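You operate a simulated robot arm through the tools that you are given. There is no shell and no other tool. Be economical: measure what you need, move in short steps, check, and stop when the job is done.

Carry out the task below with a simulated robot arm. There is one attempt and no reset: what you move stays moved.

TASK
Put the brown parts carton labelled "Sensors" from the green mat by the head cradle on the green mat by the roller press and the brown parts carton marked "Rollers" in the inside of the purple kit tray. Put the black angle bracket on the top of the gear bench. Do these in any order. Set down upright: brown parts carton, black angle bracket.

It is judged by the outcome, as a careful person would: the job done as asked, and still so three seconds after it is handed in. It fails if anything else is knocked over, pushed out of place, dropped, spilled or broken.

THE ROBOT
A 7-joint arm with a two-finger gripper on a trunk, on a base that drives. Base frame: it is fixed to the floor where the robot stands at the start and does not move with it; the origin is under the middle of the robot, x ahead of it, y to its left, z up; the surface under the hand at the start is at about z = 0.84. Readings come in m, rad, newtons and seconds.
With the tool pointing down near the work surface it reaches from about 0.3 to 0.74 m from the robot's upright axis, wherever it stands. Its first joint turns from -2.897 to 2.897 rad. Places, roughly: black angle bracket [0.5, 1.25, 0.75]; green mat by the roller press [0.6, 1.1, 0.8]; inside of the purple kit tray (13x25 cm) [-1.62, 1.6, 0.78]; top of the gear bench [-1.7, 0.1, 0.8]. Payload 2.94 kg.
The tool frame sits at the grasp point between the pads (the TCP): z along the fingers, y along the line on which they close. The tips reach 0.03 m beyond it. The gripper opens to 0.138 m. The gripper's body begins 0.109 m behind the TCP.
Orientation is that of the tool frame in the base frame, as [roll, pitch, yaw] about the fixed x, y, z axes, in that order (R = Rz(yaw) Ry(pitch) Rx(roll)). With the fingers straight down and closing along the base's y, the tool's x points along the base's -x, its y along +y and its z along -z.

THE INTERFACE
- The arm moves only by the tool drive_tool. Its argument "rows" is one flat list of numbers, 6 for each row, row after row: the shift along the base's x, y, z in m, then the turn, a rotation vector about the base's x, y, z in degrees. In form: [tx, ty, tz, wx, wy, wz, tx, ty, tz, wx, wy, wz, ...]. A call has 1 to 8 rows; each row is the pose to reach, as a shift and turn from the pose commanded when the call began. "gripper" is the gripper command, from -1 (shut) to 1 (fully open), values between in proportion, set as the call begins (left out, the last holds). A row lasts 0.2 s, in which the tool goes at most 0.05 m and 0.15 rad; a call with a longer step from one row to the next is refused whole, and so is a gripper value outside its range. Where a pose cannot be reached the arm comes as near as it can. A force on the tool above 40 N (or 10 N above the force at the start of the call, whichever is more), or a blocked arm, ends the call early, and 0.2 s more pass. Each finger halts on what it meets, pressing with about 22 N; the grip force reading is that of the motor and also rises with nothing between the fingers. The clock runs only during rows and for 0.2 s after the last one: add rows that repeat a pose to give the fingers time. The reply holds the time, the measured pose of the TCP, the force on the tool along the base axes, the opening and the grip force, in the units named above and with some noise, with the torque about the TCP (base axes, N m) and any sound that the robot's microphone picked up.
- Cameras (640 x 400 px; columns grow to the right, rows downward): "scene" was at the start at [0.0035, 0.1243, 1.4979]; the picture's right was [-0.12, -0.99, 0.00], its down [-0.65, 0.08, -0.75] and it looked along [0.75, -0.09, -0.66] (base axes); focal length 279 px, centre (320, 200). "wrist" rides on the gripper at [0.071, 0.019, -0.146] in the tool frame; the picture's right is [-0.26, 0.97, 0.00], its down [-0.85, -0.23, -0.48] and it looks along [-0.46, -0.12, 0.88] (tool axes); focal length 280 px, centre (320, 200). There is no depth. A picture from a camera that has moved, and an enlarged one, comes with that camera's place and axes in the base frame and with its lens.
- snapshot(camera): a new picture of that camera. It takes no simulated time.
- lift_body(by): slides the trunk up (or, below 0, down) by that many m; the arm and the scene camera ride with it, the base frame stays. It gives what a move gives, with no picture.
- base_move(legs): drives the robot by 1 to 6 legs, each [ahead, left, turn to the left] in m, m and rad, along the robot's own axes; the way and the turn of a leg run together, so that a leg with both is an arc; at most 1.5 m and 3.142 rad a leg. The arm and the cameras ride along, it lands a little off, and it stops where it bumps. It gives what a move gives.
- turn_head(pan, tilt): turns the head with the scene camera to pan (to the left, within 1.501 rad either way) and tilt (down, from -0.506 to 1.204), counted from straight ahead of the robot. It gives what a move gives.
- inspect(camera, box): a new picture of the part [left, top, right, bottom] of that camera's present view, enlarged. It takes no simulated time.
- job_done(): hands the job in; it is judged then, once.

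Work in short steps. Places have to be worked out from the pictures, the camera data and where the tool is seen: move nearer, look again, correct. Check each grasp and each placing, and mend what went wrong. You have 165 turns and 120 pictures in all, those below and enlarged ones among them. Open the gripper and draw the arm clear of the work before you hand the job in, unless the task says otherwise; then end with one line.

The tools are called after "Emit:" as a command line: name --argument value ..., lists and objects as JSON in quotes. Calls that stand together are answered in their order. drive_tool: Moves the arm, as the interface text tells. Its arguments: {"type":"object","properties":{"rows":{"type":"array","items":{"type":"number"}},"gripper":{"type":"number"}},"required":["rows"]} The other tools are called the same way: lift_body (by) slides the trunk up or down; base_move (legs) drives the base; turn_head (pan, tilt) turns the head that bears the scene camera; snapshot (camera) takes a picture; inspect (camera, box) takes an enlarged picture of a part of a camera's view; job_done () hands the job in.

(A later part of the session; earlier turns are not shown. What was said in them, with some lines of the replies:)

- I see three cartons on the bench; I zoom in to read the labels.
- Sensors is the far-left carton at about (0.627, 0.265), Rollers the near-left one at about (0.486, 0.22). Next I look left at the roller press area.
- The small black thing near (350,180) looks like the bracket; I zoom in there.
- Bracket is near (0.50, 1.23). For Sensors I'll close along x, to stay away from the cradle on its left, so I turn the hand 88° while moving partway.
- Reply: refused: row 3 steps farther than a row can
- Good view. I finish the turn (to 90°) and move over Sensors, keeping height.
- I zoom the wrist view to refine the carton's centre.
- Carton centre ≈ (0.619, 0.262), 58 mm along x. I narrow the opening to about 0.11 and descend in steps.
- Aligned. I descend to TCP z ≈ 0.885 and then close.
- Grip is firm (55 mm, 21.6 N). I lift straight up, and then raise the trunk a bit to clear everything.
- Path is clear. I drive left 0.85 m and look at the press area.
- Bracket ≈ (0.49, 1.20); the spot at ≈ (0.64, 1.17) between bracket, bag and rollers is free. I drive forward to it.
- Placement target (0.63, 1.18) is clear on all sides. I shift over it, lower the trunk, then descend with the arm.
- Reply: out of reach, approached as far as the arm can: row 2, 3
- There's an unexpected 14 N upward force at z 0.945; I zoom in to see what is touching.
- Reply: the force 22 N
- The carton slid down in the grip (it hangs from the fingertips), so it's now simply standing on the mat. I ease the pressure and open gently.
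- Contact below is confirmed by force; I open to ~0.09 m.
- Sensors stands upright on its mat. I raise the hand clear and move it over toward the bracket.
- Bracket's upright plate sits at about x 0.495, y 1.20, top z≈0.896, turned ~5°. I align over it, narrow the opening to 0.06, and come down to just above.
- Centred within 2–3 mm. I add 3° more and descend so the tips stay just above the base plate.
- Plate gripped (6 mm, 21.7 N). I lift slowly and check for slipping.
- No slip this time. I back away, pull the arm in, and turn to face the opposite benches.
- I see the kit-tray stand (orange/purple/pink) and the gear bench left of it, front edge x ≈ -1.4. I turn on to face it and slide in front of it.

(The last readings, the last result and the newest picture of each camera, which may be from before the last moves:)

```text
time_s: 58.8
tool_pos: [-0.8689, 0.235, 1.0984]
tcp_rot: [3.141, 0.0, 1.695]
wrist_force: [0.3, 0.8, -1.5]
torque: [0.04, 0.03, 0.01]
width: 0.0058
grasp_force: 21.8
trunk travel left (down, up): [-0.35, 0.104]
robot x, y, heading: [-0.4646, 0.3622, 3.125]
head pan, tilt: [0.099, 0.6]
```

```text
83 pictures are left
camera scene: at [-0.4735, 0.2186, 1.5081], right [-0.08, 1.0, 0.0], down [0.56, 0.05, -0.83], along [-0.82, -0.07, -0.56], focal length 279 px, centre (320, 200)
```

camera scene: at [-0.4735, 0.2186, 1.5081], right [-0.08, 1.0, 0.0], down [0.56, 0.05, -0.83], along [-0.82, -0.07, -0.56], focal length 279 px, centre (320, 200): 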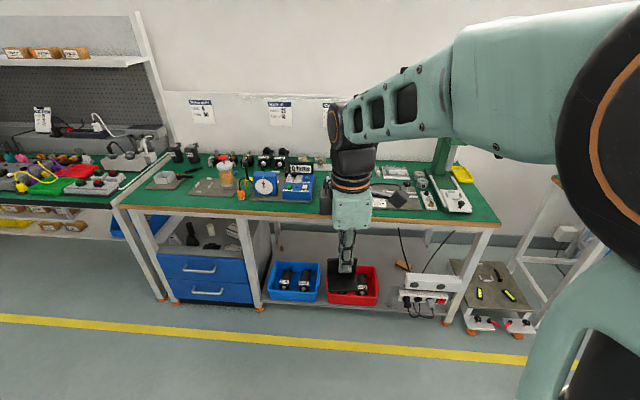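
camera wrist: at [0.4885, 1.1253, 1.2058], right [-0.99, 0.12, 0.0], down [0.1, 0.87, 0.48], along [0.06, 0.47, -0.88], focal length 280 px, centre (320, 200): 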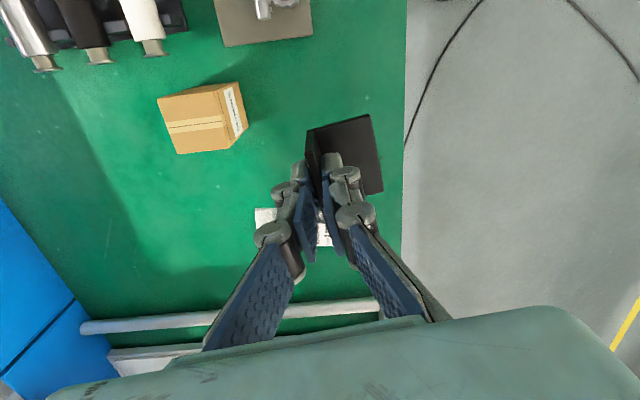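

I zoom in on the gear bench top to find free room.

Emit:
inspect --camera "scene" --box '[110, 130, 330, 230]'

Emit:
inspect --camera "scene" --box '[330, 130, 510, 250]'

```text
2.91 times, centred on (220, 180) of scene
camera zoom: at [-0.4735, 0.2186, 1.5081], right [-0.08, 1.0, 0.0], down [0.56, 0.05, -0.83], along [-0.82, -0.07, -0.56], focal length 813 px, centre (611, 258)
```

zoom: 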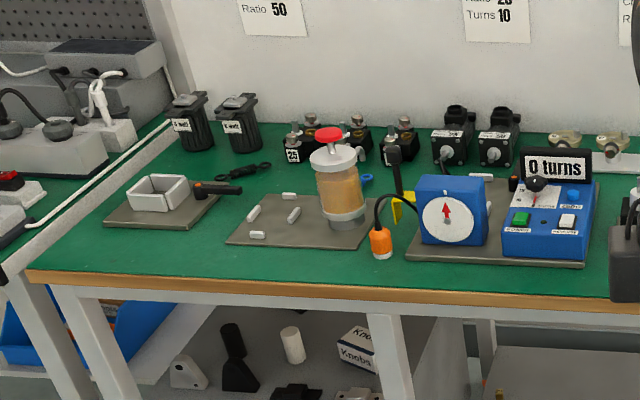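

```text
3.33 times, centred on (420, 190) of scene
camera zoom: at [-0.4735, 0.2186, 1.5081], right [-0.08, 1.0, 0.0], down [0.56, 0.05, -0.83], along [-0.82, -0.07, -0.56], focal length 931 px, centre (-13, 233)
```

zoom: 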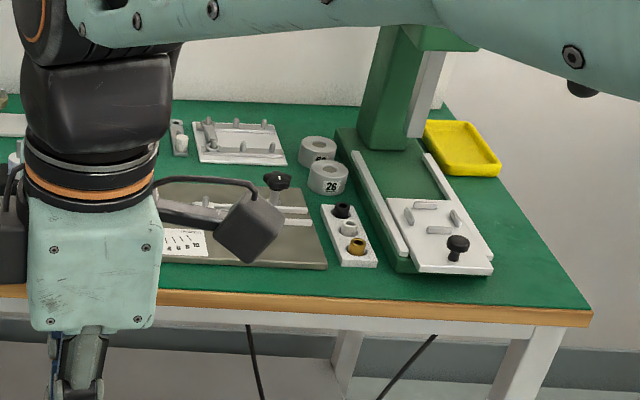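

A free front strip exists at left between the clamp plate and the piston plate (≈ x -1.48, y -0.52). I slide left in front of it and look again.

Emit:
base_move --legs '[[0, 0.75, 0], [0.35, 0, 0]]'

Emit:
turn_head --pan 0.0 --tilt 0.75

Emit:
snapshot --camera "scene"

Emit:
snapshot --camera "wrist"

```text
time_s: 67.7
tool_pos: [-1.231, -0.5148, 1.0998]
tcp_rot: [3.14, -0.001, 1.697]
wrist_force: [-0.4, 0.5, 0.0]
torque: [0.01, -0.01, -0.01]
width: 0.006
grasp_force: 21.8
trunk travel left (down, up): [-0.35, 0.104]
robot x, y, heading: [-0.8224, -0.3887, 3.124]
head pan, tilt: [0.099, 0.6]
```

```text
time_s: 68.4
tool_pos: [-1.2304, -0.5147, 1.0998]
tcp_rot: [-3.14, 0.0, 1.697]
wrist_force: [0.0, -0.3, -1.8]
torque: [0.03, -0.02, 0.0]
width: 0.0059
grasp_force: 22.1
trunk travel left (down, up): [-0.35, 0.104]
robot x, y, heading: [-0.8251, -0.3903, 3.123]
head pan, tilt: [0.0, 0.75]
```

```text
80 pictures are left
camera scene: at [-0.8303, -0.5218, 1.4952], right [0.01, 1.0, 0.0], down [0.68, -0.01, -0.73], along [-0.73, 0.01, -0.68], focal length 279 px, centre (320, 200)
```

scene: 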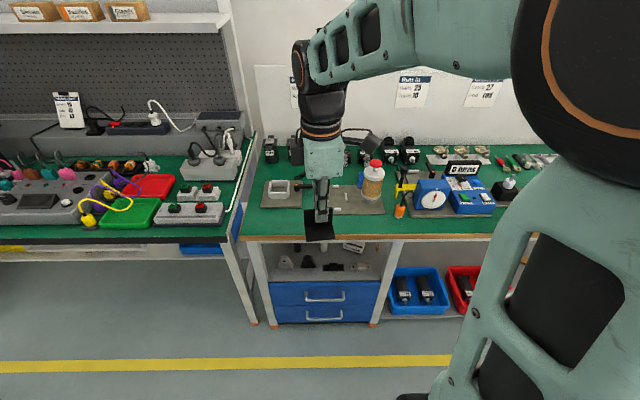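

```text
79 pictures are left
camera wrist: at [-1.2212, -0.4418, 1.245], right [0.99, -0.14, 0.0], down [-0.12, -0.87, 0.48], along [-0.07, -0.47, -0.88], focal length 280 px, centre (320, 200)
```

wrist: 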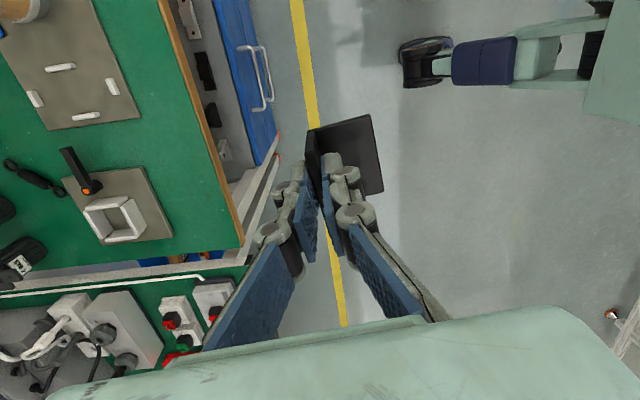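

The wrist view shows a free patch ≈ x -1.45…-1.54, y -0.50…-0.58. I go ahead 0.2 m and then position the bracket over (-1.515, -0.54).

Emit:
base_move --legs '[[0.2, 0, 0]]'

Emit:
snapshot --camera "wrist"

```text
time_s: 70.0
tool_pos: [-1.4285, -0.5123, 1.1001]
tcp_rot: [3.14, 0.002, 1.695]
wrist_force: [-0.3, -0.2, -1.5]
torque: [-0.02, -0.01, 0.0]
width: 0.0061
grasp_force: 22.0
trunk travel left (down, up): [-0.35, 0.104]
robot x, y, heading: [-1.0233, -0.385, 3.127]
head pan, tilt: [0.0, 0.75]
```

```text
78 pictures are left
camera wrist: at [-1.4185, -0.4392, 1.2449], right [0.99, -0.14, 0.0], down [-0.12, -0.87, 0.48], along [-0.07, -0.47, -0.88], focal length 280 px, centre (320, 200)
```

wrist: 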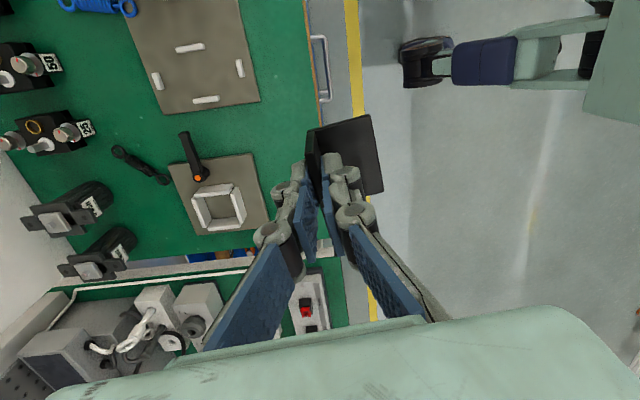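

Positions agree. I move over the target at height, then lower to z≈0.88.

Emit:
drive_tool --rows '[-0.03, -0.013, 0, 0, 0, 0, -0.06, -0.026, 0, 0, 0, 0, -0.0915, -0.026, -0.02, 0, 0, 0, -0.0915, -0.026, -0.06, 0, 0, 0, -0.0915, -0.026, -0.1, 0, 0, 0, -0.0915, -0.026, -0.14, 0, 0, 0, -0.0915, -0.026, -0.18, 0, 0, 0, -0.0915, -0.026, -0.2, 0, 0, 0]'

Emit:
snapshot --camera "wrist"

Emit:
inspect --camera "scene" --box '[240, 120, 400, 260]'

```text
time_s: 71.8
tool_pos: [-1.5188, -0.5387, 0.8985]
tcp_rot: [-3.142, 0.001, 1.696]
wrist_force: [0.5, -0.7, -1.3]
torque: [0.0, 0.03, 0.03]
width: 0.0059
grasp_force: 22.0
trunk travel left (down, up): [-0.35, 0.104]
robot x, y, heading: [-1.023, -0.3848, 3.13]
head pan, tilt: [0.0, 0.75]
```

```text
77 pictures are left
camera wrist: at [-1.5101, -0.4659, 1.0443], right [0.99, -0.14, 0.0], down [-0.12, -0.87, 0.48], along [-0.07, -0.47, -0.88], focal length 280 px, centre (320, 200)
```

wrist: 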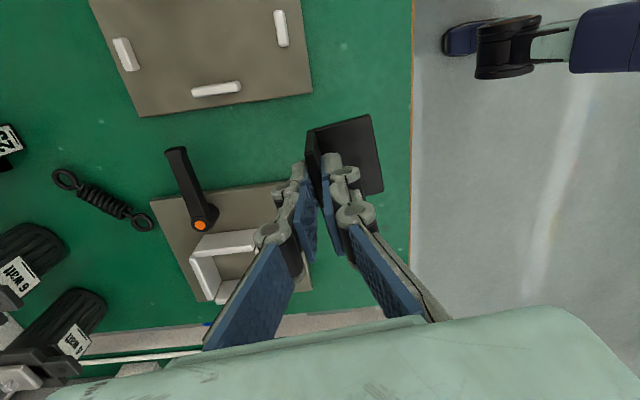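

```text
2.86 times, centred on (320, 190) of scene
camera zoom: at [-1.0274, -0.5191, 1.4952], right [0.01, 1.0, 0.0], down [0.68, -0.01, -0.73], along [-0.73, 0.01, -0.68], focal length 798 px, centre (320, 229)
```

zoom: 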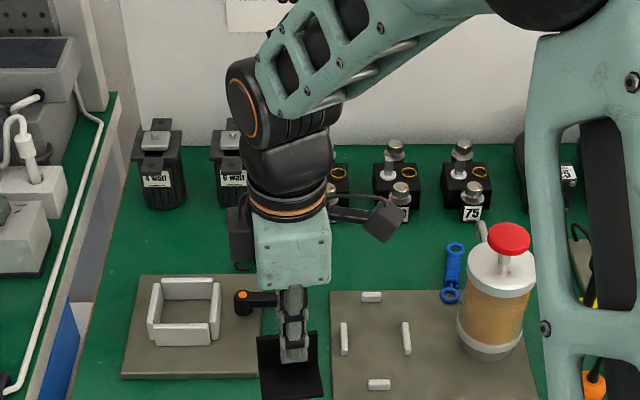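

Fits, with slim margins; I shift 8 mm toward the edge and lower gently until contact.

Emit:
drive_tool --rows '[0.008, 0, -0.015, 0, 0, 0, 0.008, 0, -0.03, 0, 0, 0, 0.008, 0, -0.04, 0, 0, 0, 0.008, 0, -0.045, 0, 0, 0, 0.008, 0, -0.045, 0, 0, 0]'

Emit:
inspect --camera "wrist" --box '[220, 80, 440, 240]'

Emit:
inspect --camera "scene" --box '[270, 180, 370, 270]'

```text
time_s: 73.0
tool_pos: [-1.512, -0.5378, 0.8547]
tcp_rot: [-3.141, 0.001, 1.696]
wrist_force: [0.3, -0.1, -1.7]
torque: [0.0, 0.0, -0.03]
width: 0.006
grasp_force: 22.2
trunk travel left (down, up): [-0.35, 0.104]
robot x, y, heading: [-1.02, -0.3849, 3.126]
head pan, tilt: [0.0, 0.75]
```

```text
2.50 times, centred on (330, 160) of wrist
camera zoom: at [-1.5021, -0.4656, 0.9998], right [0.99, -0.14, 0.0], down [-0.12, -0.87, 0.48], along [-0.07, -0.47, -0.88], focal length 701 px, centre (295, 300)
```

zoom: 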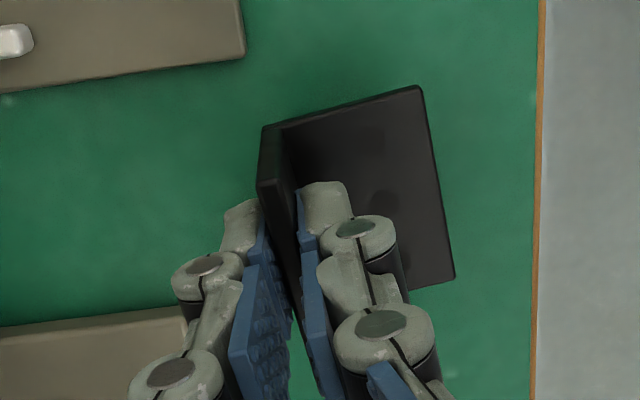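

```text
4.44 times, centred on (320, 225) of scene
camera zoom: at [-1.0272, -0.519, 1.4952], right [0.01, 1.0, 0.0], down [0.68, -0.01, -0.73], along [-0.73, 0.01, -0.68], focal length 1242 px, centre (320, 89)
```

zoom: 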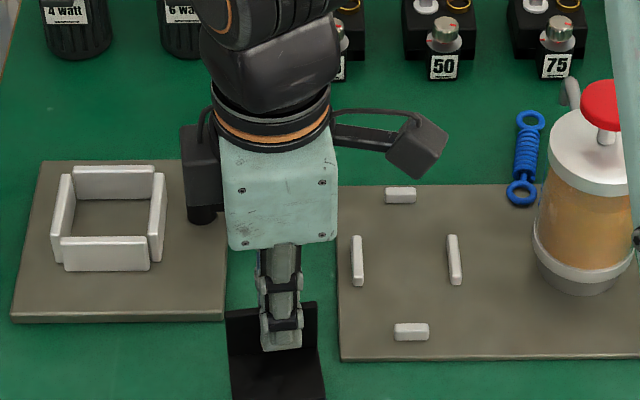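

Clear gaps on all sides. I continue down slowly to contact.

Emit:
drive_tool --rows '[0, 0, -0.005, 0, 0, 0, 0, 0, -0.009, 0, 0, 0, 0, 0, -0.013, 0, 0, 0, 0, 0, -0.013, 0, 0, 0]'

```text
time_s: 74.0
tool_pos: [-1.5108, -0.5381, 0.8411]
tcp_rot: [-3.141, 0.0, 1.696]
wrist_force: [-0.6, 0.2, -1.5]
torque: [0.02, 0.02, -0.01]
width: 0.006
grasp_force: 22.0
trunk travel left (down, up): [-0.35, 0.104]
robot x, y, heading: [-1.0272, -0.3819, 3.13]
head pan, tilt: [0.0, 0.75]
```

No contact yet; I go on in 4 mm steps.

Emit:
drive_tool --rows '[0, 0, -0.004, 0, 0, 0, 0, 0, -0.006, 0, 0, 0, 0, 0, -0.008, 0, 0, 0, 0, 0, -0.008, 0, 0, 0]'

Emit:
inspect --camera "scene" --box '[270, 180, 370, 270]'

```text
time_s: 75.0
tool_pos: [-1.5109, -0.5384, 0.8334]
tcp_rot: [-3.141, 0.001, 1.696]
wrist_force: [1.3, 0.5, -1.1]
torque: [-0.02, 0.01, -0.01]
width: 0.0062
grasp_force: 22.2
trunk travel left (down, up): [-0.35, 0.104]
robot x, y, heading: [-1.0208, -0.3808, 3.123]
head pan, tilt: [0.0, 0.75]
```

```text
4.44 times, centred on (320, 225) of scene
camera zoom: at [-1.0272, -0.519, 1.4952], right [0.01, 1.0, 0.0], down [0.68, -0.01, -0.73], along [-0.73, 0.01, -0.68], focal length 1242 px, centre (320, 89)
```

zoom: 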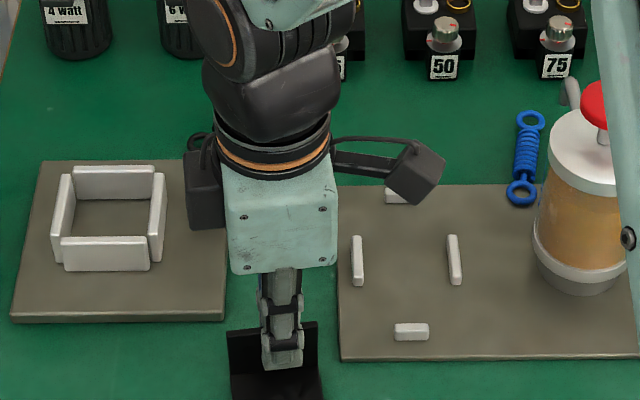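

Emit:
drive_tool --rows '[0, 0, -0.004, 0, 0, 0, 0, 0, -0.007, 0, 0, 0, 0, 0, -0.01, 0, 0, 0, 0, 0, -0.01, 0, 0, 0]'

Emit:
inspect --camera "scene" --box '[270, 200, 370, 290]'

```text
time_s: 76.0
tool_pos: [-1.5116, -0.5377, 0.8262]
tcp_rot: [-3.136, 0.004, 1.696]
wrist_force: [-1.0, -0.1, 23.3]
torque: [0.01, -0.02, -0.01]
width: 0.0059
grasp_force: 22.1
trunk travel left (down, up): [-0.35, 0.104]
robot x, y, heading: [-1.0227, -0.3864, 3.128]
head pan, tilt: [0.0, 0.75]
```

```text
4.44 times, centred on (320, 245) of scene
camera zoom: at [-1.025, -0.5183, 1.4954], right [0.01, 1.0, 0.0], down [0.68, -0.01, -0.73], along [-0.73, 0.01, -0.68], focal length 1242 px, centre (320, 0)
```

zoom: 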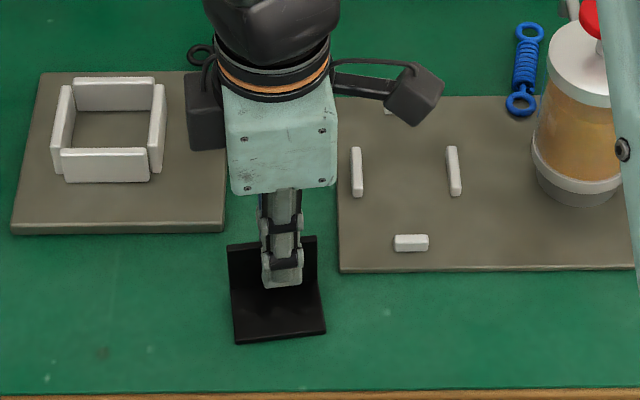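

Contact (23 N) at z 0.826. I relieve the pressure slightly and open a little.

Emit:
drive_tool --rows '[0, 0, 0.002, 0, 0, 0, 0, 0, 0.002, 0, 0, 0, 0, 0, 0.002, 0, 0, 0]' --gripper -0.55

Emit:
drive_tool --rows '[0, 0, 0.03, 0, 0, 0, 0, 0, 0.07, 0, 0, 0, 0, 0, 0.12, 0, 0, 0, 0, 0, 0.17, 0, 0, 0, 0, 0, 0.22, 0, 0, 0, 0, 0, 0.26, 0, 0, 0]'

Emit:
inspect --camera "scene" --box '[270, 200, 370, 290]'

```text
time_s: 76.8
tool_pos: [-1.5101, -0.5376, 0.8258]
tcp_rot: [3.139, 0.001, 1.697]
wrist_force: [-0.7, -1.0, -0.2]
torque: [0.02, -0.01, -0.01]
width: 0.0313
grasp_force: 0.1
trunk travel left (down, up): [-0.35, 0.104]
robot x, y, heading: [-1.0212, -0.3842, 3.13]
head pan, tilt: [0.0, 0.75]
```

```text
time_s: 78.2
tool_pos: [-1.5113, -0.5391, 1.0861]
tcp_rot: [-3.141, 0.002, 1.697]
wrist_force: [1.0, -0.4, -0.2]
torque: [0.04, 0.0, 0.01]
width: 0.031
grasp_force: 0.1
trunk travel left (down, up): [-0.35, 0.104]
robot x, y, heading: [-1.0228, -0.3815, 3.127]
head pan, tilt: [0.0, 0.75]
```

```text
4.44 times, centred on (320, 245) of scene
camera zoom: at [-1.0268, -0.519, 1.4951], right [0.01, 1.0, 0.0], down [0.68, -0.01, -0.73], along [-0.73, 0.01, -0.68], focal length 1242 px, centre (320, 0)
```

zoom: 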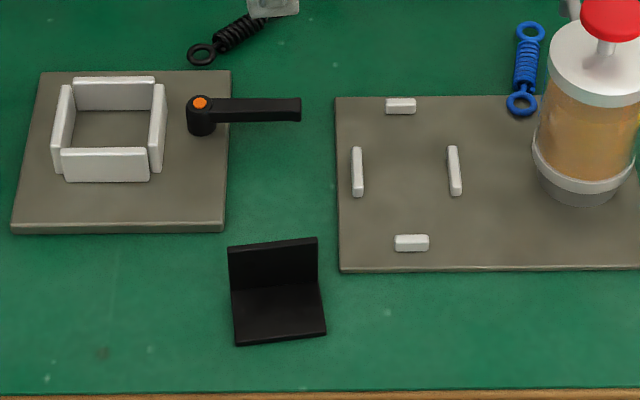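

Bracket stands upright on the gear bench. Now back to the first bench for Rollers.

Emit:
base_move --legs '[[-0.6, 0, 0], [0, 0, -3.13], [0, 0.41, 0]]'

Emit:
turn_head --pan 0.2 --tilt 0.75

Emit:
snapshot --camera "scene"

```text
time_s: 92.7
tool_pos: [0.0738, 0.1769, 1.0867]
tcp_rot: [3.14, 0.0, -1.441]
wrist_force: [0.2, 0.2, 0.7]
torque: [0.03, -0.03, 0.0]
width: 0.0311
grasp_force: 0.1
trunk travel left (down, up): [-0.35, 0.104]
robot x, y, heading: [-0.4178, 0.0222, -0.012]
head pan, tilt: [0.0, 0.75]
```

```text
time_s: 93.4
tool_pos: [0.0752, 0.1769, 1.0856]
tcp_rot: [-3.141, 0.0, -1.441]
wrist_force: [0.4, 0.3, 0.5]
torque: [0.01, -0.01, -0.03]
width: 0.031
grasp_force: 0.1
trunk travel left (down, up): [-0.35, 0.104]
robot x, y, heading: [-0.4147, 0.0207, -0.009]
head pan, tilt: [0.201, 0.75]
```

```text
70 pictures are left
camera scene: at [-0.4121, 0.1716, 1.4952], right [0.19, -0.98, 0.0], down [-0.67, -0.13, -0.73], along [0.72, 0.14, -0.68], focal length 279 px, centre (320, 200)
```

scene: 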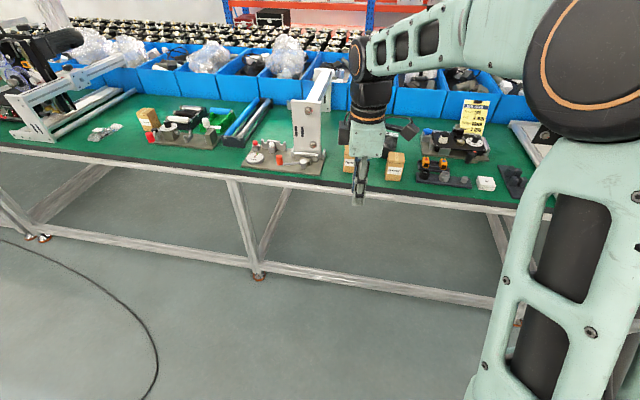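

I drive ahead 0.41 m and rotate the hand back by ~7.5° to square up, opening to 0.11.

Emit:
base_move --legs '[[0.41, 0, 0]]'

Emit:
drive_tool --rows '[0, 0.02, 0, 0, 0, -4, 0, 0.045, 0, 0, 0, -7.5, 0, 0.045, 0, 0, 0, -7.5, 0, 0.045, 0, 0, 0, -7.5]' --gripper 0.6

Emit:
snapshot --camera "wrist"

Emit:
inspect --camera "wrist" --box '[260, 60, 400, 170]'

```text
time_s: 95.9
tool_pos: [0.4839, 0.1735, 1.0863]
tcp_rot: [-3.141, -0.001, -1.44]
wrist_force: [1.1, 0.5, -0.6]
torque: [-0.04, 0.03, 0.02]
width: 0.0307
grasp_force: 0.1
trunk travel left (down, up): [-0.35, 0.104]
robot x, y, heading: [-0.0054, 0.0153, -0.005]
head pan, tilt: [0.201, 0.75]
```

```text
time_s: 96.9
tool_pos: [0.4836, 0.2187, 1.0863]
tcp_rot: [-3.141, 0.001, -1.572]
wrist_force: [0.2, 0.2, 0.0]
torque: [0.01, -0.02, -0.01]
width: 0.1106
grasp_force: 0.0
trunk travel left (down, up): [-0.35, 0.104]
robot x, y, heading: [-0.0049, 0.0197, -0.012]
head pan, tilt: [0.201, 0.75]
```

```text
69 pictures are left
camera wrist: at [0.4641, 0.147, 1.2313], right [-0.96, 0.26, 0.0], down [0.23, 0.85, 0.48], along [0.12, 0.46, -0.88], focal length 280 px, centre (320, 200)
```

wrist: 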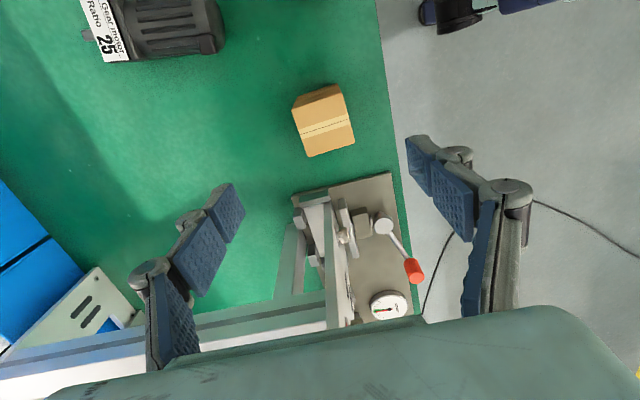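

```text
3.64 times, centred on (330, 115) of wrist
camera zoom: at [0.4641, 0.147, 1.2313], right [-0.96, 0.26, 0.0], down [0.23, 0.85, 0.48], along [0.12, 0.46, -0.88], focal length 1020 px, centre (284, 509)
```

zoom: 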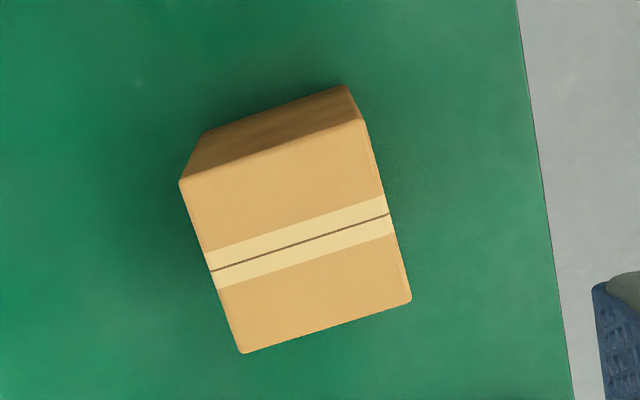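

Rollers centre ≈ (0.479, 0.2215), turned ~3°. I descend over it.

Emit:
drive_tool --rows '[-0.0045, 0.003, -0.03, 0, 0, 3, -0.0045, 0.003, -0.07, 0, 0, 3, -0.0045, 0.003, -0.11, 0, 0, 3, -0.0045, 0.003, -0.14, 0, 0, 3, -0.0045, 0.003, -0.17, 0, 0, 3, -0.0045, 0.003, -0.195, 0, 0, 3, -0.0045, 0.003, -0.203, 0, 0, 3, -0.0045, 0.003, -0.203, 0, 0, 3]'

Emit:
drive_tool --rows '[0, 0, 0, 0, 0, 0, 0, 0, 0, 0, 0, 0, 0, 0, 0, 0, 0, 0, 0, 0, 0, 0, 0, 0, 0, 0, 0, 0, 0, 0, 0, 0, 0, 0, 0, 0]' --gripper -1

Emit:
snapshot --camera "wrist"

Emit:
snapshot --camera "scene"

```text
time_s: 98.7
tool_pos: [0.4796, 0.2217, 0.8832]
tcp_rot: [3.141, -0.001, -1.517]
wrist_force: [0.2, 0.6, -0.3]
torque: [0.02, 0.01, -0.02]
width: 0.1103
grasp_force: 0.1
trunk travel left (down, up): [-0.35, 0.104]
robot x, y, heading: [-0.0056, 0.0183, -0.005]
head pan, tilt: [0.201, 0.75]
```

```text
time_s: 100.1
tool_pos: [0.4794, 0.2208, 0.8847]
tcp_rot: [3.141, -0.001, -1.519]
wrist_force: [0.8, 0.1, -0.8]
torque: [-0.03, -0.06, -0.01]
width: 0.0553
grasp_force: 22.0
trunk travel left (down, up): [-0.35, 0.104]
robot x, y, heading: [-0.0038, 0.0177, -0.01]
head pan, tilt: [0.201, 0.75]
```

```text
67 pictures are left
camera wrist: at [0.4638, 0.1491, 1.029], right [-0.98, 0.21, 0.0], down [0.19, 0.86, 0.48], along [0.1, 0.47, -0.88], focal length 280 px, centre (320, 200)
```

wrist: 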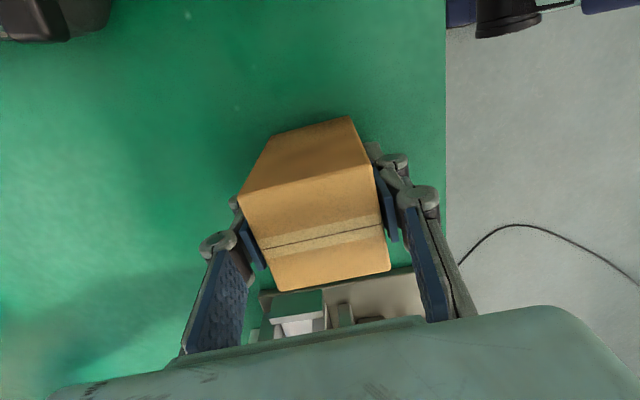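

```text
66 pictures are left
camera scene: at [-0.0023, 0.1674, 1.4952], right [0.19, -0.98, 0.0], down [-0.67, -0.13, -0.73], along [0.72, 0.14, -0.68], focal length 279 px, centre (320, 200)
```

scene: 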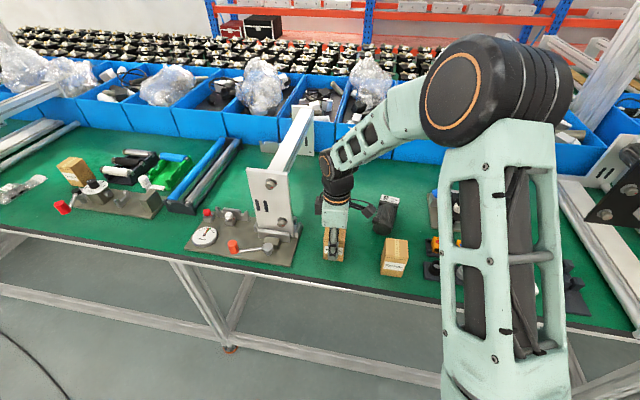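

Good grip. I lift gently a few cm and check for slip.

Emit:
drive_tool --rows '[0, 0, 0.004, 0, 0, 0, 0, 0, 0.01, 0, 0, 0, 0, 0, 0.018, 0, 0, 0, 0, 0, 0.028, 0, 0, 0, 0, 0, 0.04, 0, 0, 0, 0, 0, 0.05, 0, 0, 0, 0, 0, 0.05, 0, 0, 0]'

Emit:
snapshot --camera "wrist"

```text
time_s: 101.7
tool_pos: [0.4801, 0.2215, 0.9325]
tcp_rot: [3.141, 0.001, -1.518]
wrist_force: [-0.5, -0.2, -0.9]
torque: [0.0, 0.0, -0.02]
width: 0.0554
grasp_force: 22.1
trunk travel left (down, up): [-0.35, 0.104]
robot x, y, heading: [-0.004, 0.016, -0.006]
head pan, tilt: [0.201, 0.75]
```

```text
65 pictures are left
camera wrist: at [0.4633, 0.1495, 1.0789], right [-0.98, 0.21, 0.0], down [0.19, 0.86, 0.48], along [0.1, 0.47, -0.88], focal length 280 px, centre (320, 200)
```

wrist: 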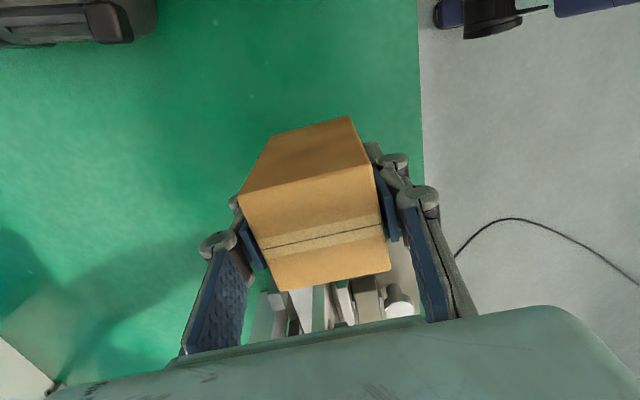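

No slip. I continue gently up to 1.09, then back off and pull the arm in.

Emit:
drive_tool --rows '[0, 0, 0.02, 0, 0, 0, 0, 0, 0.04, 0, 0, 0, 0, 0, 0.06, 0, 0, 0, 0, 0, 0.08, 0, 0, 0, 0, 0, 0.1, 0, 0, 0, 0, 0, 0.12, 0, 0, 0, 0, 0, 0.14, 0, 0, 0, 0, 0, 0.155, 0, 0, 0]'

Emit:
base_move --legs '[[-0.5, 0, 0]]'

Emit:
snapshot --camera "wrist"

```text
time_s: 103.5
tool_pos: [0.4792, 0.222, 1.0884]
tcp_rot: [-3.14, 0.0, -1.52]
wrist_force: [-0.1, 0.8, -1.7]
torque: [0.04, -0.01, 0.01]
width: 0.0552
grasp_force: 22.1
trunk travel left (down, up): [-0.35, 0.104]
robot x, y, heading: [-0.0006, 0.0182, -0.009]
head pan, tilt: [0.201, 0.75]
```

```text
time_s: 106.5
tool_pos: [-0.0164, 0.2249, 1.0876]
tcp_rot: [3.14, 0.0, -1.522]
wrist_force: [0.0, -0.5, -2.0]
torque: [-0.03, -0.03, 0.03]
width: 0.0552
grasp_force: 22.5
trunk travel left (down, up): [-0.35, 0.104]
robot x, y, heading: [-0.5001, 0.022, -0.008]
head pan, tilt: [0.201, 0.75]
```

```text
64 pictures are left
camera wrist: at [-0.033, 0.1535, 1.2333], right [-0.98, 0.21, 0.0], down [0.19, 0.86, 0.48], along [0.1, 0.46, -0.88], focal length 280 px, centre (320, 200)
```

wrist: 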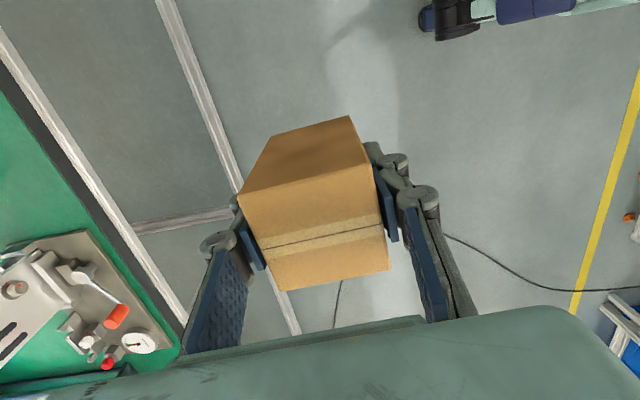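

Carton is still high in the grip. I turn round and drive along the aisle to the tray stand.

Emit:
base_move --legs '[[0, 0, 3.14], [0, -0.9, 0], [0, -0.88, 0]]'

Emit:
turn_head --pan 0.1 --tilt 0.7

Emit:
snapshot --camera "scene"

Emit:
snapshot --camera "wrist"

```text
time_s: 129.7
tool_pos: [-0.9366, 1.5963, 1.0884]
tcp_rot: [-3.141, 0.0, 1.612]
wrist_force: [1.1, -0.1, -1.8]
torque: [0.0, 0.01, 0.01]
width: 0.0554
grasp_force: 22.0
trunk travel left (down, up): [-0.35, 0.104]
robot x, y, heading: [-0.4478, 1.7978, 3.123]
head pan, tilt: [0.201, 0.75]
```

```text
time_s: 130.3
tool_pos: [-0.9372, 1.5959, 1.0888]
tcp_rot: [3.142, 0.0, 1.613]
wrist_force: [0.0, 0.0, -1.8]
torque: [0.01, -0.02, -0.05]
width: 0.0552
grasp_force: 22.0
trunk travel left (down, up): [-0.35, 0.104]
robot x, y, heading: [-0.4501, 1.7965, 3.123]
head pan, tilt: [0.099, 0.7]
```

```text
63 pictures are left
camera scene: at [-0.4576, 1.6531, 1.4994], right [-0.08, 1.0, 0.0], down [0.64, 0.05, -0.76], along [-0.76, -0.06, -0.64], focal length 279 px, centre (320, 200)
```

scene: 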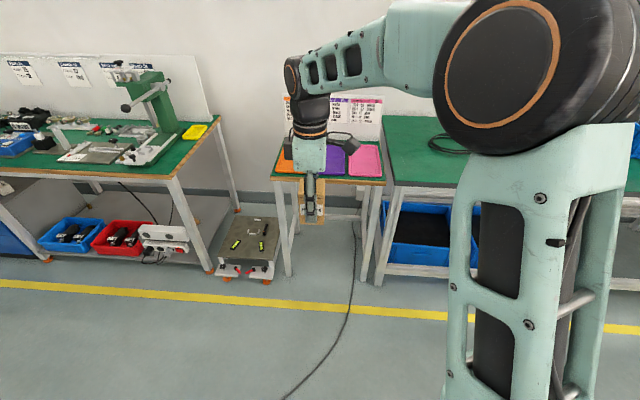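

```text
62 pictures are left
camera wrist: at [-0.9201, 1.6684, 1.2331], right [0.98, -0.22, 0.0], down [-0.2, -0.86, 0.48], along [-0.1, -0.46, -0.88], focal length 280 px, centre (320, 200)
```

wrist: 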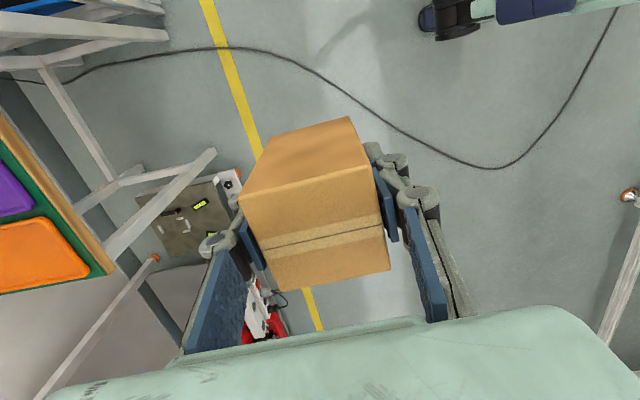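

I drive ahead 0.55 m with the carton high above the stand, then look.

Emit:
base_move --legs '[[0.55, 0, 0]]'

Emit:
turn_head --pan 0.1 --tilt 0.95

Emit:
snapshot --camera "scene"

Emit:
snapshot --camera "wrist"

```text
time_s: 133.5
tool_pos: [-1.4814, 1.6101, 1.089]
tcp_rot: [-3.141, 0.001, 1.607]
wrist_force: [0.1, 0.5, -2.0]
torque: [0.02, 0.01, 0.02]
width: 0.0553
grasp_force: 21.5
trunk travel left (down, up): [-0.35, 0.104]
robot x, y, heading: [-0.9959, 1.807, 3.116]
head pan, tilt: [0.099, 0.7]
```

```text
time_s: 134.3
tool_pos: [-1.4818, 1.6103, 1.0879]
tcp_rot: [-3.14, 0.0, 1.607]
wrist_force: [0.3, 0.0, -1.2]
torque: [-0.01, 0.0, -0.02]
width: 0.0553
grasp_force: 22.1
trunk travel left (down, up): [-0.35, 0.104]
robot x, y, heading: [-0.9949, 1.8082, 3.116]
head pan, tilt: [0.099, 0.949]
```

```text
61 pictures are left
camera scene: at [-0.9906, 1.666, 1.4797], right [-0.08, 1.0, 0.0], down [0.81, 0.06, -0.58], along [-0.58, -0.04, -0.81], focal length 279 px, centre (320, 200)
```

scene: 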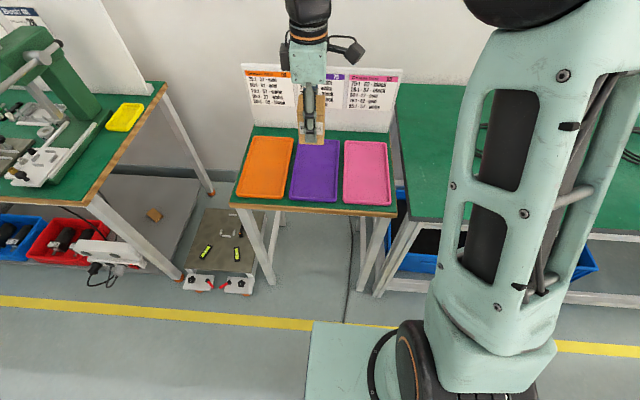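

```text
60 pictures are left
camera wrist: at [-1.4653, 1.6823, 1.2332], right [0.97, -0.23, 0.0], down [-0.2, -0.86, 0.48], along [-0.11, -0.46, -0.88], focal length 280 px, centre (320, 200)
```

wrist: 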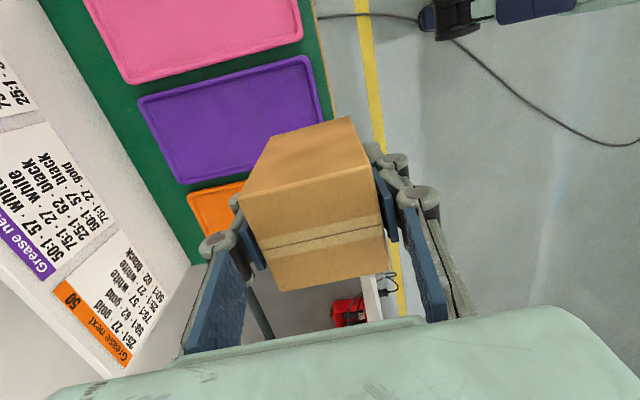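

Tray centre ≈ (-1.61, 1.62). I move the carton over (-1.60, 1.62) and lower to z≈0.88.

Emit:
drive_tool --rows '[-0.04, 0.003, 0, 0, 0, 0, -0.08, 0.006, 0, 0, 0, 0, -0.118, 0.009, 0, 0, 0, 0, -0.118, 0.009, -0.04, 0, 0, 0, -0.118, 0.009, -0.08, 0, 0, 0, -0.118, 0.009, -0.12, 0, 0, 0, -0.118, 0.009, -0.16, 0, 0, 0, -0.118, 0.009, -0.19, 0, 0, 0]'

Emit:
snapshot --camera "wrist"

Emit:
inspect --camera "scene" --box '[220, 60, 420, 220]'

```text
time_s: 136.1
tool_pos: [-1.598, 1.6197, 0.8967]
tcp_rot: [-3.141, 0.0, 1.608]
wrist_force: [-0.4, -0.4, -2.0]
torque: [0.01, -0.01, -0.04]
width: 0.0557
grasp_force: 22.3
trunk travel left (down, up): [-0.35, 0.104]
robot x, y, heading: [-0.9948, 1.8116, 3.117]
head pan, tilt: [0.099, 0.949]
```

```text
59 pictures are left
camera wrist: at [-1.5826, 1.6911, 1.0432], right [0.97, -0.23, 0.0], down [-0.2, -0.86, 0.48], along [-0.11, -0.46, -0.88], focal length 280 px, centre (320, 200)
```

wrist: 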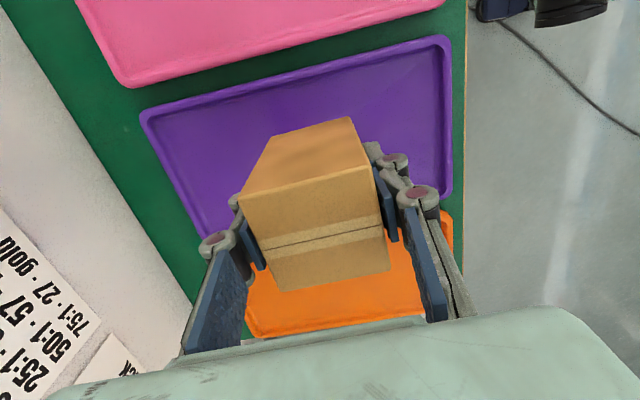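

```text
2.50 times, centred on (320, 140) of scene
camera zoom: at [-0.9909, 1.6659, 1.4797], right [-0.08, 1.0, 0.0], down [0.81, 0.06, -0.58], along [-0.58, -0.04, -0.81], focal length 698 px, centre (320, 350)
```

zoom: 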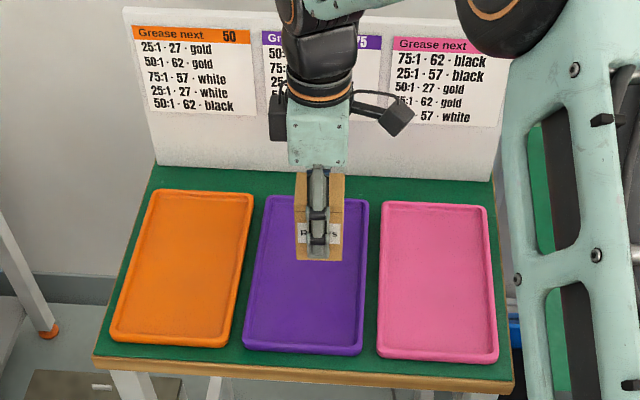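

Well centred over the purple tray. I lower gently to contact.

Emit:
drive_tool --rows '[0, 0, -0.015, 0, 0, 0, 0, 0, -0.03, 0, 0, 0, 0, 0, -0.042, 0, 0, 0, 0, 0, -0.048, 0, 0, 0, 0, 0, -0.053, 0, 0, 0, 0, 0, -0.058, 0, 0, 0, 0, 0, -0.062, 0, 0, 0]'

Emit:
inspect --camera "scene" --box '[260, 110, 380, 220]'

```text
time_s: 137.7
tool_pos: [-1.5991, 1.6202, 0.8375]
tcp_rot: [-3.141, 0.0, 1.607]
wrist_force: [-0.3, 0.6, -1.5]
torque: [0.01, 0.02, -0.02]
width: 0.0552
grasp_force: 21.4
trunk travel left (down, up): [-0.35, 0.104]
robot x, y, heading: [-0.9969, 1.8096, 3.116]
head pan, tilt: [0.099, 0.949]
```

```text
3.64 times, centred on (320, 165) of scene
camera zoom: at [-0.9907, 1.666, 1.4796], right [-0.08, 1.0, 0.0], down [0.81, 0.06, -0.58], along [-0.58, -0.04, -0.81], focal length 1016 px, centre (320, 327)
```

zoom: 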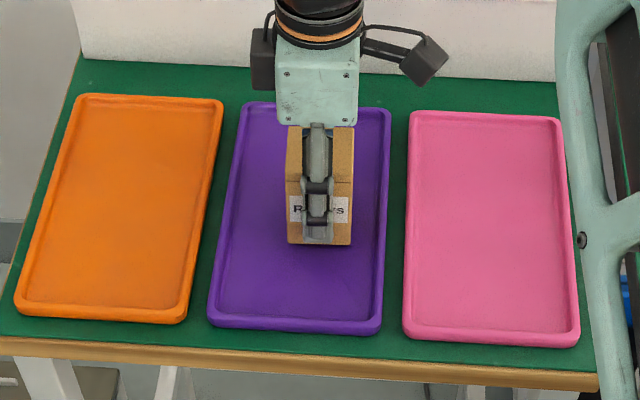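

Still hanging; a few mm more at a time.

Emit:
drive_tool --rows '[0, 0, -0.003, 0, 0, 0, 0, 0, -0.006, 0, 0, 0, 0, 0, -0.009, 0, 0, 0, 0, 0, -0.009, 0, 0, 0]'

```text
time_s: 138.7
tool_pos: [-1.5988, 1.6193, 0.8313]
tcp_rot: [-3.136, 0.001, 1.606]
wrist_force: [3.7, 0.7, 22.0]
torque: [0.13, -0.14, -0.02]
width: 0.0554
grasp_force: 22.2
trunk travel left (down, up): [-0.35, 0.104]
robot x, y, heading: [-0.995, 1.8099, 3.112]
head pan, tilt: [0.099, 0.949]
```

Contact at z 0.831. I relieve the pressure, open to ~0.09 and retreat upward.

Emit:
drive_tool --rows '[0, 0, 0.002, 0, 0, 0, 0, 0, 0.002, 0, 0, 0]'

Emit:
drive_tool --rows '[0, 0, 0, 0, 0, 0, 0, 0, 0, 0, 0, 0, 0, 0, 0, 0, 0, 0]' --gripper 0.3

Emit:
drive_tool --rows '[0, 0, 0.03, 0, 0, 0, 0, 0, 0.07, 0, 0, 0, 0, 0, 0.11, 0, 0, 0, 0, 0, 0.15, 0, 0, 0, 0, 0, 0.19, 0, 0, 0, 0, 0, 0.23, 0, 0, 0, 0, 0, 0.26, 0, 0, 0]'

Emit:
inspect --camera "scene" --box '[240, 80, 400, 220]'

Emit:
snapshot --camera "wrist"

```text
time_s: 139.3
tool_pos: [-1.5997, 1.6197, 0.8307]
tcp_rot: [-3.138, 0.002, 1.609]
wrist_force: [-1.5, -0.4, 16.6]
torque: [-0.11, 0.25, -0.02]
width: 0.0553
grasp_force: 21.8
trunk travel left (down, up): [-0.35, 0.104]
robot x, y, heading: [-0.998, 1.8107, 3.115]
head pan, tilt: [0.099, 0.949]
```

```text
time_s: 140.1
tool_pos: [-1.5998, 1.6206, 0.8287]
tcp_rot: [3.139, -0.003, 1.606]
wrist_force: [0.3, 0.1, -1.3]
torque: [0.0, -0.02, 0.01]
width: 0.0895
grasp_force: 0.0
trunk travel left (down, up): [-0.35, 0.104]
robot x, y, heading: [-0.999, 1.8092, 3.119]
head pan, tilt: [0.099, 0.949]
```

```text
time_s: 141.7
tool_pos: [-1.5984, 1.62, 1.0905]
tcp_rot: [3.14, 0.001, 1.608]
wrist_force: [0.2, 0.1, 0.0]
torque: [0.01, 0.04, 0.01]
width: 0.0896
grasp_force: 0.2
trunk travel left (down, up): [-0.35, 0.104]
robot x, y, heading: [-0.993, 1.8086, 3.117]
head pan, tilt: [0.099, 0.949]
```

```text
2.86 times, centred on (320, 150) of scene
camera zoom: at [-0.9902, 1.6661, 1.4796], right [-0.08, 1.0, 0.0], down [0.81, 0.06, -0.58], along [-0.58, -0.04, -0.81], focal length 798 px, centre (320, 343)
```

zoom: 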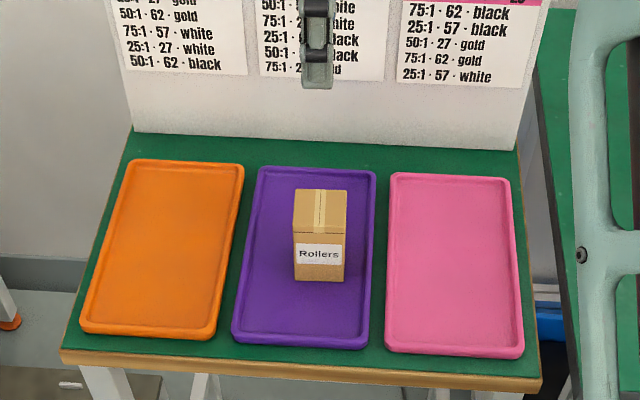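

```text
55 pictures are left
camera wrist: at [-1.5827, 1.6916, 1.2359], right [0.97, -0.23, 0.0], down [-0.2, -0.86, 0.48], along [-0.11, -0.46, -0.88], focal length 280 px, centre (320, 200)
```

wrist: 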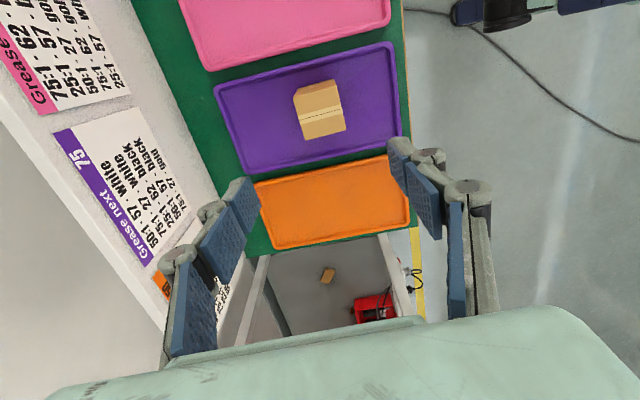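

All three are in place. I back the robot away from the stand with the gripper open, then hand in.

Emit:
base_move --legs '[[-0.5, 0, 0]]'

Emit:
snapshot --camera "scene"

```text
time_s: 144.6
tool_pos: [-1.1002, 1.6073, 1.0899]
tcp_rot: [3.141, 0.0, 1.61]
wrist_force: [0.2, -0.7, 1.6]
torque: [0.03, 0.01, 0.01]
width: 0.0896
grasp_force: 0.2
trunk travel left (down, up): [-0.35, 0.104]
robot x, y, heading: [-0.4916, 1.7965, 3.122]
head pan, tilt: [0.099, 0.949]
```

```text
54 pictures are left
camera scene: at [-0.4916, 1.6547, 1.4797], right [-0.08, 1.0, 0.0], down [0.81, 0.06, -0.58], along [-0.58, -0.05, -0.81], focal length 279 px, centre (320, 200)
```

scene: 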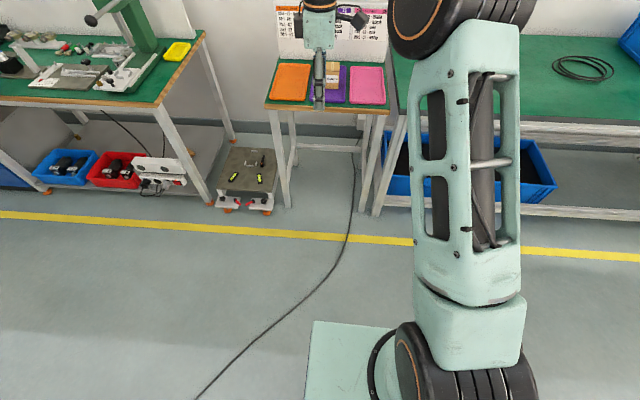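

The arm is clear and everything stands; I hand in.

Emit:
job_done

```text
The job is handed in.
```

I placed all three items upright and handed the job in: the "Sensors" carton on the green mat by the roller press, the "Rollers" carton in the purple kit tray, and the black angle bracket on top of the gear bench. I took the mat by the roller press to be the free area beside the roller fixture, near the given coordinates. The "Sensors" carton slid down in the grip on the way but was set down standing, and I saw nothing else moved.
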